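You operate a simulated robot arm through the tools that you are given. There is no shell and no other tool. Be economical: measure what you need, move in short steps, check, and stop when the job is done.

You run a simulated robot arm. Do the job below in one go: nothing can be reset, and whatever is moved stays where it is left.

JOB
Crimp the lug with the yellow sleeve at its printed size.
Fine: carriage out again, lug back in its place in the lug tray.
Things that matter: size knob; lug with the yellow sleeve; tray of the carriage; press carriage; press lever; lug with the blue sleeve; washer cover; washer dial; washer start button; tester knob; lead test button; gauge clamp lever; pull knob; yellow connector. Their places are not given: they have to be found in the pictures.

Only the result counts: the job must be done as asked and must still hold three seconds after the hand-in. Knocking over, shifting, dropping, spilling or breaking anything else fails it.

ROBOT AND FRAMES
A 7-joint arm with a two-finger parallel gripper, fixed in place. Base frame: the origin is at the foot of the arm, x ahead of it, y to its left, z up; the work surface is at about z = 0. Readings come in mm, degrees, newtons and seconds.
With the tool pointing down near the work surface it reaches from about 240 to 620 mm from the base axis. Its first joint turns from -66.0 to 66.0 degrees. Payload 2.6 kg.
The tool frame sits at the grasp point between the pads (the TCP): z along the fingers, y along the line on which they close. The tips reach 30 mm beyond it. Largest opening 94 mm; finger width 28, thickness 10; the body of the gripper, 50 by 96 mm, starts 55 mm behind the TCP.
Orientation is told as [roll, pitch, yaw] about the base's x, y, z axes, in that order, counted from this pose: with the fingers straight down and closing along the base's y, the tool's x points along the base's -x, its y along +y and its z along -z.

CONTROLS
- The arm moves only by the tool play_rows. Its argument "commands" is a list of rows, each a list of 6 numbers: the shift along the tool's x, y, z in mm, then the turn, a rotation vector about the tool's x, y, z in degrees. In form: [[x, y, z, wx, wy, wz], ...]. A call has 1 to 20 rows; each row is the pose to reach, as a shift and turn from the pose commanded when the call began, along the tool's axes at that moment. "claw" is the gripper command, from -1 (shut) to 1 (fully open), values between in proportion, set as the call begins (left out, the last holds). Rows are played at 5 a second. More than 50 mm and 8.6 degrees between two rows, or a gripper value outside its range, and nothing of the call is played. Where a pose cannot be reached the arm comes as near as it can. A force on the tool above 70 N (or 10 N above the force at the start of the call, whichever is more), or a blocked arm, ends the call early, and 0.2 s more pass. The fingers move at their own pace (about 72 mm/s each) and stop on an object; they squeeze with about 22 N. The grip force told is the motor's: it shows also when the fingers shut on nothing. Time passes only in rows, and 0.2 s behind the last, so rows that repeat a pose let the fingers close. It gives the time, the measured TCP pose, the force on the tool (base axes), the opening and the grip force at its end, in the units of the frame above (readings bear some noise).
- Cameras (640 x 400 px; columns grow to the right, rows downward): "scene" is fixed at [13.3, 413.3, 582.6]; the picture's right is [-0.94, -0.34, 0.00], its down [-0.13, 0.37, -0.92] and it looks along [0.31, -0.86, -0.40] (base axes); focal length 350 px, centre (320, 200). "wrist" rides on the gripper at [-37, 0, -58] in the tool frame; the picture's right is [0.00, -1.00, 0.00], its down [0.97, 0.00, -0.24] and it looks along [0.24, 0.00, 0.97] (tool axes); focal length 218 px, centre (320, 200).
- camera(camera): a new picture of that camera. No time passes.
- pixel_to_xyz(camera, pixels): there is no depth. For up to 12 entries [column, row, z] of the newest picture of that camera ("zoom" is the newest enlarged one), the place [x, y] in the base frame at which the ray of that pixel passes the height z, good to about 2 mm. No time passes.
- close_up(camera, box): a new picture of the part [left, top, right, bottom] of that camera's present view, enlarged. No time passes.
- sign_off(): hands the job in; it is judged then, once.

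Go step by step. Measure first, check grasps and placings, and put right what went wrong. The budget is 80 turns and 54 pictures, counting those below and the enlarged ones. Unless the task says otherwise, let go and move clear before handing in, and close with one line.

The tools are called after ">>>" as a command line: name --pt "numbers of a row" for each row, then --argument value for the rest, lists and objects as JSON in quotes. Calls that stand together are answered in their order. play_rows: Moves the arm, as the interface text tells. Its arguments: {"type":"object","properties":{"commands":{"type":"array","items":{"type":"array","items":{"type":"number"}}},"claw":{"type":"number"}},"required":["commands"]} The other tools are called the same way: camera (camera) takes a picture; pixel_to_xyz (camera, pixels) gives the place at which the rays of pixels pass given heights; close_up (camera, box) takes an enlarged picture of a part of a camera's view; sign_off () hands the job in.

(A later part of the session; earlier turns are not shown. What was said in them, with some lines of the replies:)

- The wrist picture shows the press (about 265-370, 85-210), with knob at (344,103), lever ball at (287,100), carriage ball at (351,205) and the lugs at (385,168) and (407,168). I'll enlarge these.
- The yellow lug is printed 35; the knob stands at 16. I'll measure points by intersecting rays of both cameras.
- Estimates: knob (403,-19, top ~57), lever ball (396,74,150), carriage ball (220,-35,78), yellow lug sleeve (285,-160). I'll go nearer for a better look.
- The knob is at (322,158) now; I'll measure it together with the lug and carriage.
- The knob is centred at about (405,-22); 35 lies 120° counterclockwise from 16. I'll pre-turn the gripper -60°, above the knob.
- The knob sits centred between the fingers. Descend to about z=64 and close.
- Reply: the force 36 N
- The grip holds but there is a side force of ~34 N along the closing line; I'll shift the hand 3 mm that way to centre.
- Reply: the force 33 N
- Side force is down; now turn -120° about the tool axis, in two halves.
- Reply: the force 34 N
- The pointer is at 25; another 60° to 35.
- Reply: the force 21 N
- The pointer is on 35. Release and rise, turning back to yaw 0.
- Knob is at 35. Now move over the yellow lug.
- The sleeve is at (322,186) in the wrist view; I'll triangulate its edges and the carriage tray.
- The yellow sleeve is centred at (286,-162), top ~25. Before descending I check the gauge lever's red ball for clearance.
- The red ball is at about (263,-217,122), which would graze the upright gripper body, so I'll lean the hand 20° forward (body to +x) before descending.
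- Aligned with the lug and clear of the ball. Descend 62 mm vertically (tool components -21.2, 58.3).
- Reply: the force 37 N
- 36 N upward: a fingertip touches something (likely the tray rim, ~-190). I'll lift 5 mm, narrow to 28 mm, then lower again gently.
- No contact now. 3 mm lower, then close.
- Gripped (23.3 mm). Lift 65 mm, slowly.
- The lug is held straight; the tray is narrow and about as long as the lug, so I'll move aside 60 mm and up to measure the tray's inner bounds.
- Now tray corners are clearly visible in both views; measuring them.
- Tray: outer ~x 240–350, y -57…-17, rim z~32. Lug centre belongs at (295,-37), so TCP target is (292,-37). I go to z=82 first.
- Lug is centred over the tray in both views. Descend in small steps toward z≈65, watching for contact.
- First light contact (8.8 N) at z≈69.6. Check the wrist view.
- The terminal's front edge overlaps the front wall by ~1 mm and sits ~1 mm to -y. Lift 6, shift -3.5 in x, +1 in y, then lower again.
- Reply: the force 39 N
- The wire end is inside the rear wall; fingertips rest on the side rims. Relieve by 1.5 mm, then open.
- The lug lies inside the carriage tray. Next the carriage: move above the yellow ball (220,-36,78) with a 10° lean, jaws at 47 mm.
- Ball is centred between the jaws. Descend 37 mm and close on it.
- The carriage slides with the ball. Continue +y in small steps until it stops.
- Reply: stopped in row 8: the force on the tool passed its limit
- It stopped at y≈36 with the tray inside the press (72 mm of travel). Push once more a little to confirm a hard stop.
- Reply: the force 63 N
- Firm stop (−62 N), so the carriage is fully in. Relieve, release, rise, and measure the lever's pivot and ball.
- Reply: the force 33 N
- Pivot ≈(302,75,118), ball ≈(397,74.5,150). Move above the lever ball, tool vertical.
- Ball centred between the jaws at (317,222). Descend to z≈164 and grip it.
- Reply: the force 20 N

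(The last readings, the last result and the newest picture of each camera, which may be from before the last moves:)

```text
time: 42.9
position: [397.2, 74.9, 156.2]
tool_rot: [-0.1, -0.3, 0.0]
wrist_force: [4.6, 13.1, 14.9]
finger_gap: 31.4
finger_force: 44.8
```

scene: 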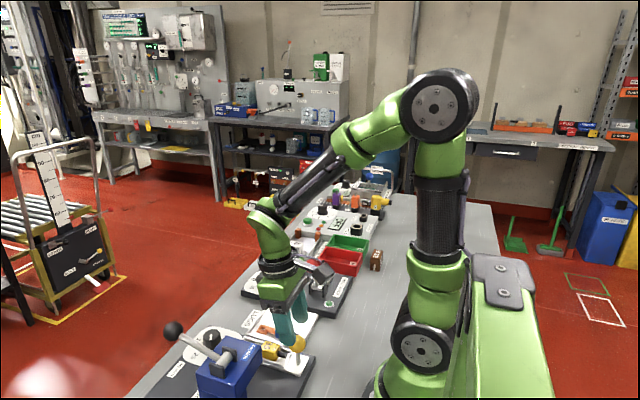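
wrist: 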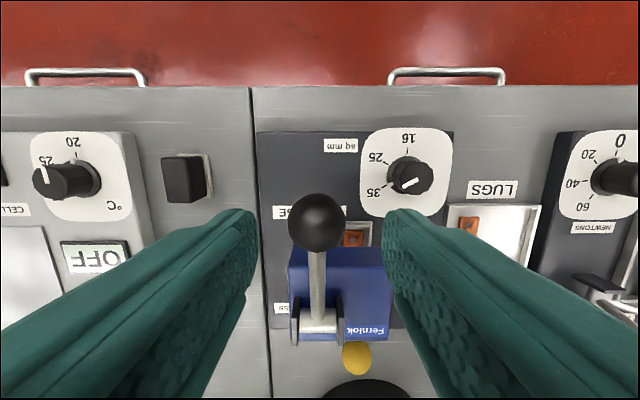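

Down 7 mm at only 15 N; check whether the lever follows.

>>> play_rows --pt "-0.5 0 5 0 0 0" --pt "-1 0 10 0 0 0" --pt "-1.5 0 15 0 0 0"

>>> close_up --camera "scene" --box '[140, 300, 330, 400]'

```text
time: 43.7
position: [398.6, 74.6, 141.6]
tool_rot: [0.0, -0.2, -0.2]
wrist_force: [7.0, 19.8, 15.6]
finger_gap: 31.5
finger_force: 44.9
```

```text
3.37 times, centred on (235, 350) of scene
```

zoom: 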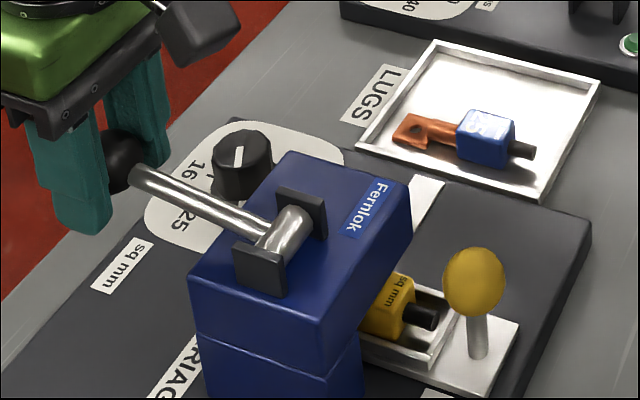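

The lever follows downward. Continue along its arc until it stops.

>>> play_rows --pt "0 0 9 0 0 0" --pt "0.5 0 18 0 0 0" --pt "1.5 0 27 0 0 0" --pt "3.5 0 36 0 0 0" --pt "6 0 44 0 0 0" --pt "9 0 52 0 0 0" --pt "13 0 60 0 0 0" --pt "18 0 67 0 0 0" --pt "23 0 74 0 0 0"

>>> close_up --camera "scene" --box '[140, 300, 330, 400]'

```text
time: 45.6
position: [394.2, 75.7, 81.8]
tool_rot: [0.2, -3.4, 0.2]
wrist_force: [2.4, -0.1, 0.9]
finger_gap: 31.8
finger_force: 45.4
stopped in row 9: the force on the tool passed its limit (the readings are from after the stop); the commanded pose is now the measured one
```

```text
3.37 times, centred on (235, 350) of scene
```

zoom: 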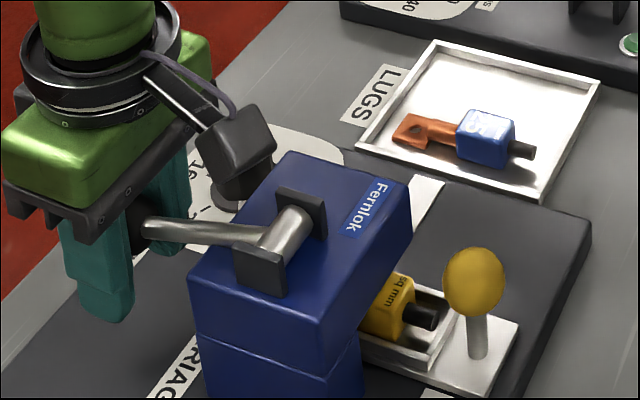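

The lever stopped well below horizontal. A small extra push along the arc confirms the stop.

>>> play_rows --pt "1 0 2 0 0 0" --pt "2.2 0 4 0 0 0" --pt "3 0 6 0 0 0"

>>> camera --camera "wrist"

```text
time: 46.4
position: [395.6, 74.2, 79.2]
tool_rot: [0.2, -3.9, 0.2]
wrist_force: [8.6, -1.7, 34.3]
finger_gap: 31.6
finger_force: 44.9
```

```text
10 pictures are left
```

wrist: 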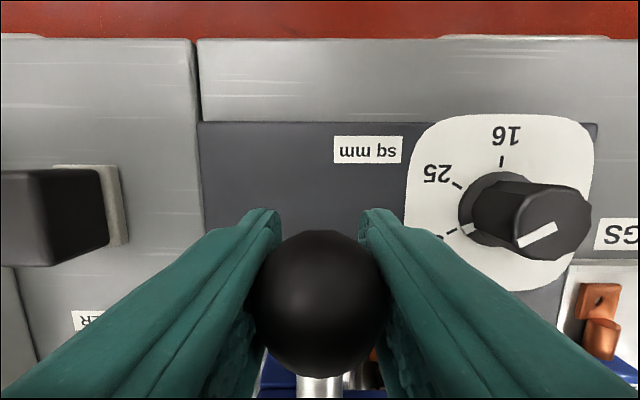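

The ball has slid up in the jaws (it looks large, ~15 mm behind TCP, z≈94), so the lever may not be at its end. I'll release, rise, close the fingers and push on the ball's top.

>>> play_rows --pt "0 0 0 0 0 0" --pt "0 0 0 0 0 0" --pt "0 0 -40 0 3.8 0" --pt "0 0 -80 0 3.8 0" --pt "0 0 -110 0 3.8 0" --pt "0 0 -110 0 3.8 0" --claw 0.1

>>> camera --camera "wrist"

>>> close_up --camera "scene" --box '[140, 300, 330, 400]'

```text
time: 47.8
position: [386.1, 75.1, 186.2]
tool_rot: [0.2, 0.6, 0.2]
wrist_force: [0.1, 0.8, 0.1]
finger_gap: 51.9
finger_force: 0.2
```

```text
9 pictures are left
```

wrist: 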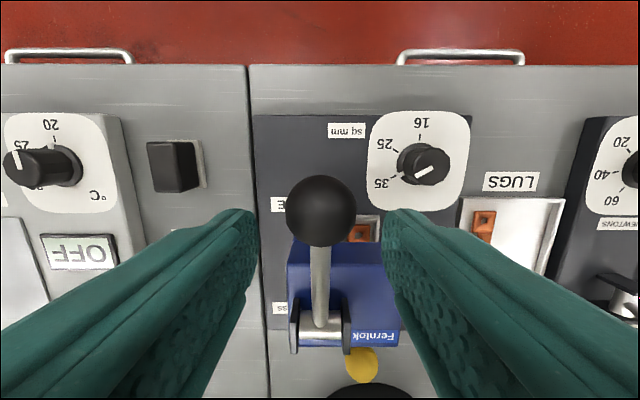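

```text
3.37 times, centred on (235, 350) of scene
```

zoom: 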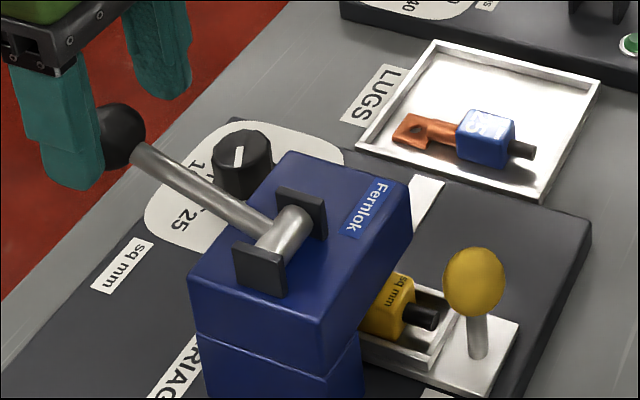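

The lever springs back up. Now rise, close fingers, and press on the ball from above for a full stroke.

>>> play_rows --pt "0 0 -30 0 0 0" --pt "-13 0 -30 0 -0.5 0" --pt "-13 0 -30 0 -0.5 0" --pt "-13 0 -30 0 -0.5 0" --claw 0.1

>>> play_rows --pt "0 0 0 0 0 0" --pt "0 0 0 0 0 0" --pt "0 0 0 0 0 0" --pt "0 0 10 0 0 0" --pt "0 0 20 0 0 0" --pt "0 0 28 0 0 0" --pt "0 0 36 0 0 0" --pt "0 0 44 0 0 0" --pt "0 0 52 0 0 0" --claw -1

```text
time: 48.8
position: [398.9, 74.8, 214.9]
tool_rot: [0.2, 0.1, 0.2]
wrist_force: [-0.6, -0.9, 0.8]
finger_gap: 51.7
finger_force: 0.1
```

```text
time: 50.8
position: [399.0, 74.6, 164.8]
tool_rot: [0.2, 0.1, 0.2]
wrist_force: [0.3, 0.6, 2.3]
finger_gap: 0.1
finger_force: 21.6
```

Pressing with little resistance at tip height 135. Continue down until the stop.

>>> play_rows --pt "0 0 7 0 0 0" --pt "0 0 14 0 0 0" --pt "0 0 21 0 0 0" --pt "0 0 28 0 0 0" --pt "0 0 35 0 0 0" --pt "1 0 42 0 0 0" --pt "3 0 49 0 0 0" --pt "5 0 56 0 0 0" --pt "8 0 63 0 0 0" --pt "12 0 70 0 0 0"

>>> close_up --camera "scene" --box '[140, 300, 330, 400]'

```text
time: 52.0
position: [400.9, 74.9, 136.8]
tool_rot: [0.2, -0.5, -0.1]
wrist_force: [-2.6, -1.1, 8.5]
finger_gap: 0.0
finger_force: 22.3
stopped in row 6: the force on the tool passed its limit (the readings are from after the stop); the commanded pose is now the measured one
```

```text
3.37 times, centred on (235, 350) of scene
```

zoom: 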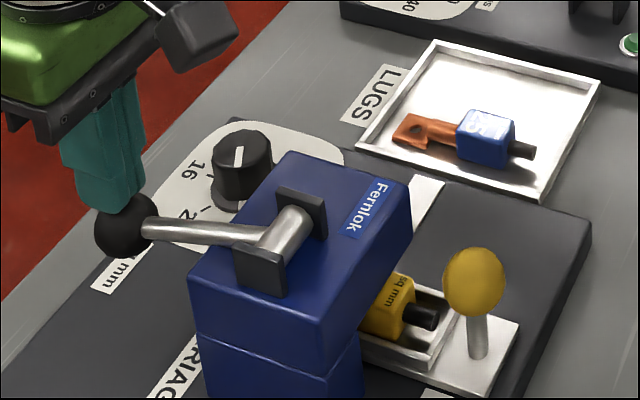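

Hard stop at the same angle as before (ball z≈92, >70 N): a full stroke. A short dwell, then rise and go back to the carriage ball.

>>> play_rows --pt "0 0 2.5 0 0 0" --pt "0 0 2.5 0 0 0" --pt "0 0 2.5 0 0 0" --pt "0 0 -30 0 0 0" --pt "0 0 -70 0 0 0" --pt "0 0 -78 0 0 0" --pt "0 0 -78 0 0 0"

>>> play_rows --pt "40 -10 0 0 3 0" --pt "80 -20 0 0 6 0" --pt "120 -30 0 0 10 0" --pt "160 -38 0 0 10 0" --pt "174 -38 0 0 10 0" --pt "174 -38 15 0 10 0" --pt "174 -38 15 0 10 0" --claw 0.05

>>> camera --camera "wrist"

```text
time: 53.6
position: [400.2, 73.6, 214.3]
tool_rot: [0.2, -0.4, -0.1]
wrist_force: [0.3, 0.1, -0.4]
finger_gap: 0.0
finger_force: 22.0
```

```text
time: 55.2
position: [226.0, 38.2, 196.4]
tool_rot: [0.2, 9.7, -0.1]
wrist_force: [0.7, 0.1, -0.6]
finger_gap: 49.4
finger_force: 0.0
```

```text
6 pictures are left
```

wrist: 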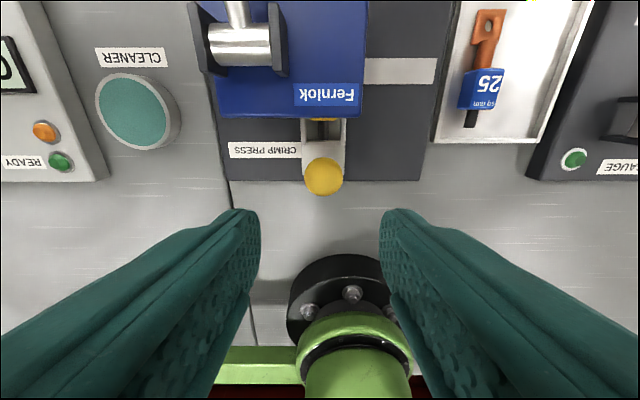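

Ball aligned. Descend to z≈97, grip, and pull the carriage back 72 mm to its stop.

>>> play_rows --pt "-5.2 0 29.5 0 0 0" --pt "-10.4 0 59 0 0 0" --pt "-14 0 79 0 0 0" --pt "-17.4 -1 98 0 0 0" --pt "-17.4 -1 98 0 0 0" --claw 0.05

>>> play_rows --pt "0 0 0 0 0 0" --pt "0 0 0 0 0 0" --pt "0 0 0 0 0 0" --pt "0 -5 0 0 0 0" --pt "0 -11 0 0 0 0" --pt "0 -17 0 0 0 0" --pt "0 -23 0 0 0 0" --pt "0 -29 0 0 0 0" --pt "0 -35 0 0 0 0" --pt "0 -41 0 0 0 0" --pt "0 -47 0 0 0 0" --pt "0 -53 0 0 0 0" --pt "0 -59 0 0 0 0" --pt "0 -64 0 0 0 0" --pt "0 -68 0 0 0 0" --pt "0 -71 0 0 0 0" --pt "0 -74 0 0 0 0" --claw -1

```text
time: 56.5
position: [227.4, 36.4, 98.4]
tool_rot: [0.3, 9.7, 0.0]
wrist_force: [0.0, 0.1, 0.1]
finger_gap: 49.6
finger_force: 0.0
```

```text
time: 60.0
position: [227.3, -36.0, 98.6]
tool_rot: [0.6, 9.4, 0.0]
wrist_force: [18.1, 25.0, -5.8]
finger_gap: 31.3
finger_force: 45.0
```

The carriage is out at its stop (y≈-36). Release, rise and go above the lug with the 20° lean again.

>>> play_rows --pt "0 1 0 0 0 0" --pt "0 1 0 0 0 0" --pt "0 1 0 0 0 0" --pt "3.2 1 -18.2 0 0 0" --pt "6.4 1 -36.4 0 0 0" --pt "-14 1 -40 -0.6 3.5 0" --pt "-34 1 -43.5 -0.6 7 0" --pt "-53.7 1 -47 -0.6 10.5 0" --pt "-53.7 1 -47 -0.6 10.5 0" --claw -0.1

>>> camera --camera "wrist"

```text
time: 62.0
position: [287.6, -37.3, 134.3]
tool_rot: [1.1, 20.1, 0.1]
wrist_force: [1.3, 1.0, -0.2]
finger_gap: 42.1
finger_force: 0.0
```

```text
5 pictures are left
```

wrist: 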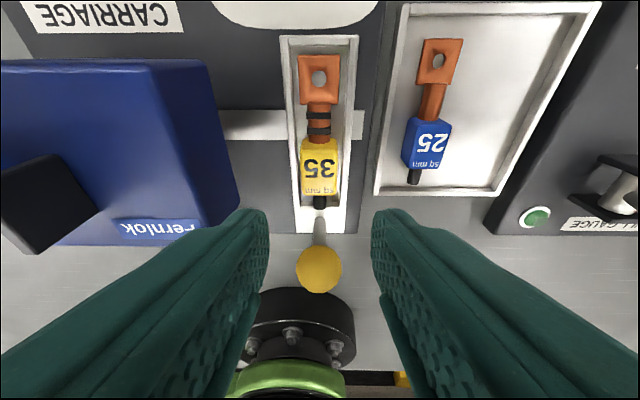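

The black crimp bands show on the yellow lug's barrel and the carriage is out. Descend to the earlier grip height (z≈70) and grasp the sleeve.

>>> play_rows --pt "-7 0 18 0.5 0 0" --pt "-14 0 37 1.1 0 0" --pt "-19 0 50 1.1 0 0" --pt "-22.6 0 59.6 1.1 0 0" --pt "-22.6 0 59.6 1.1 0 0" --claw -0.2

>>> play_rows --pt "0 0 0 0 0 0" --pt "0 0 0 0 0 0" --pt "0 0 0 0 0 0" --claw -1

```text
time: 63.2
position: [288.2, -35.7, 70.7]
tool_rot: [0.0, 20.1, 0.1]
wrist_force: [-0.7, 0.4, -0.1]
finger_gap: 37.5
finger_force: 0.1
```

```text
time: 64.0
position: [287.5, -37.2, 70.5]
tool_rot: [-0.1, 20.1, 0.0]
wrist_force: [1.4, 0.0, 0.2]
finger_gap: 23.5
finger_force: 21.7
```

Gripped at 23.5 mm. Lift and carry over the lug tray (TCP 295,-162.4).

>>> play_rows --pt "3.4 0 -9.4 0 0 0" --pt "8.5 0 -23.5 0 0 0" --pt "15.4 0 -42.3 0 0 0" --pt "15.4 0 -42.3 0 0 0"

>>> play_rows --pt "-1 -25 0 0 0 0" --pt "-3 -50 -1 0 0 0" --pt "-5 -75 -2 0 0 0" --pt "-6.6 -100 -2.4 0 0 0" --pt "-6.6 -125.5 -2.4 0 0 0" --pt "-13.4 -125.5 16.4 0 0 0" --pt "-20.3 -125.5 35.2 0 0 0" --pt "-20.3 -125.5 35.2 0 0 0"

>>> camera --camera "wrist"

```text
time: 65.0
position: [288.6, -35.8, 116.9]
tool_rot: [0.0, 20.0, 0.1]
wrist_force: [-0.2, 0.2, -1.2]
finger_gap: 23.3
finger_force: 22.0
```

```text
time: 66.8
position: [296.8, -160.4, 75.1]
tool_rot: [-0.1, 20.2, 0.0]
wrist_force: [0.0, 0.3, -1.3]
finger_gap: 23.4
finger_force: 22.2
```

```text
4 pictures are left
```

wrist: 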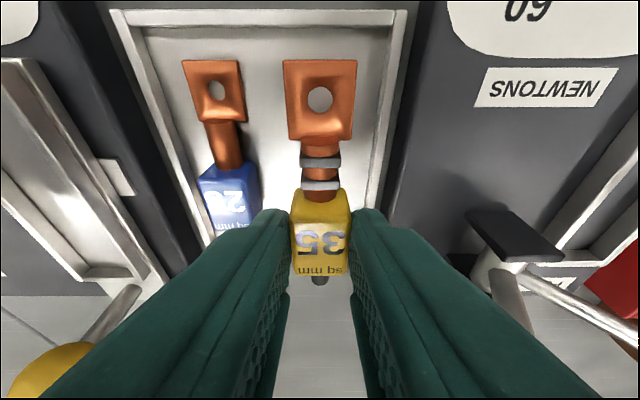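

Lug hangs straight over its place. Lower 28 mm, then in small steps to contact.

>>> play_rows --pt "-4.8 -0.5 13.2 0 0 0" --pt "-8.2 -0.5 22.6 0 0 0" --pt "-9.6 -0.5 26.3 0 0 0" --pt "-9.6 -0.5 26.3 0 0 0"

>>> play_rows --pt "-0.5 0 1.4 0 0 0" --pt "-1 0 2.8 0 0 0" --pt "-1 0 2.8 0 0 0"

```text
time: 67.8
position: [296.4, -161.9, 48.0]
tool_rot: [0.0, 20.1, 0.0]
wrist_force: [0.2, -0.7, -0.6]
finger_gap: 23.2
finger_force: 22.4
```

```text
time: 68.7
position: [296.2, -162.5, 46.8]
tool_rot: [-0.1, 20.1, 0.0]
wrist_force: [-1.1, 0.8, 3.5]
finger_gap: 23.3
finger_force: 22.1
```

Slight contact begins (3.5 N). One more millimetre or two.

>>> play_rows --pt "-0.35 0 0.95 0 0 0" --pt "-0.6 0 1.7 0 0 0" --pt "-0.6 0 1.7 0 0 0"

>>> close_up --camera "scene" --box '[230, 290, 350, 365]'

```text
time: 69.5
position: [297.1, -162.9, 44.3]
tool_rot: [-0.2, 20.1, 0.0]
wrist_force: [-1.8, 0.5, 16.4]
finger_gap: 23.5
finger_force: 22.6
```

```text
5.33 times, centred on (290, 328) of scene
```

zoom: 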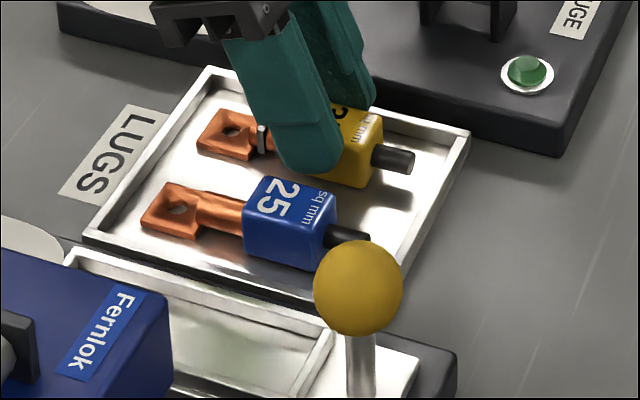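

The lug sits on the tray floor (16 N). Release with a small opening so nothing else is touched, and rise vertically.

>>> play_rows --pt "0 0 0 0 0 0" --pt "0 0 0 0 0 0" --pt "3.4 0 -9.4 0 0 0" --pt "10.3 0 -28.2 0 0 0" --pt "20.5 0 -56.4 0 0 0" --pt "34 0 -94 0 0 0" --pt "34 0 -94 0 0 0" --claw -0.38

>>> camera --camera "wrist"

>>> close_up --camera "scene" --box '[150, 280, 350, 400]'

```text
time: 71.0
position: [295.0, -164.1, 144.2]
tool_rot: [-0.1, 20.0, 0.1]
wrist_force: [0.2, -0.2, 0.1]
finger_gap: 29.1
finger_force: 0.0
```

```text
2 pictures are left
```

wrist: 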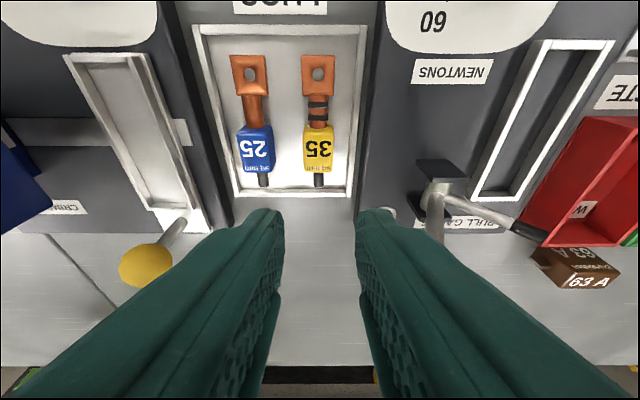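

```text
3.20 times, centred on (250, 340) of scene
```

zoom: 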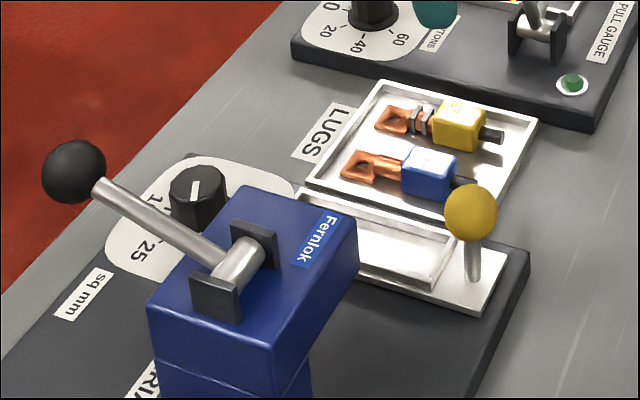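

The yellow lug, with its crimp bands, lies in its place in the lug tray. The carriage is out, the lever is up, the blue lug has not moved and the hand is clear, so I am handing in.

>>> sign_off

```text
The job is handed in.
```

The yellow-sleeve lug was crimped with the press knob at 35, its printed size; the carriage is out again and the lug is back in its place in the lug tray.
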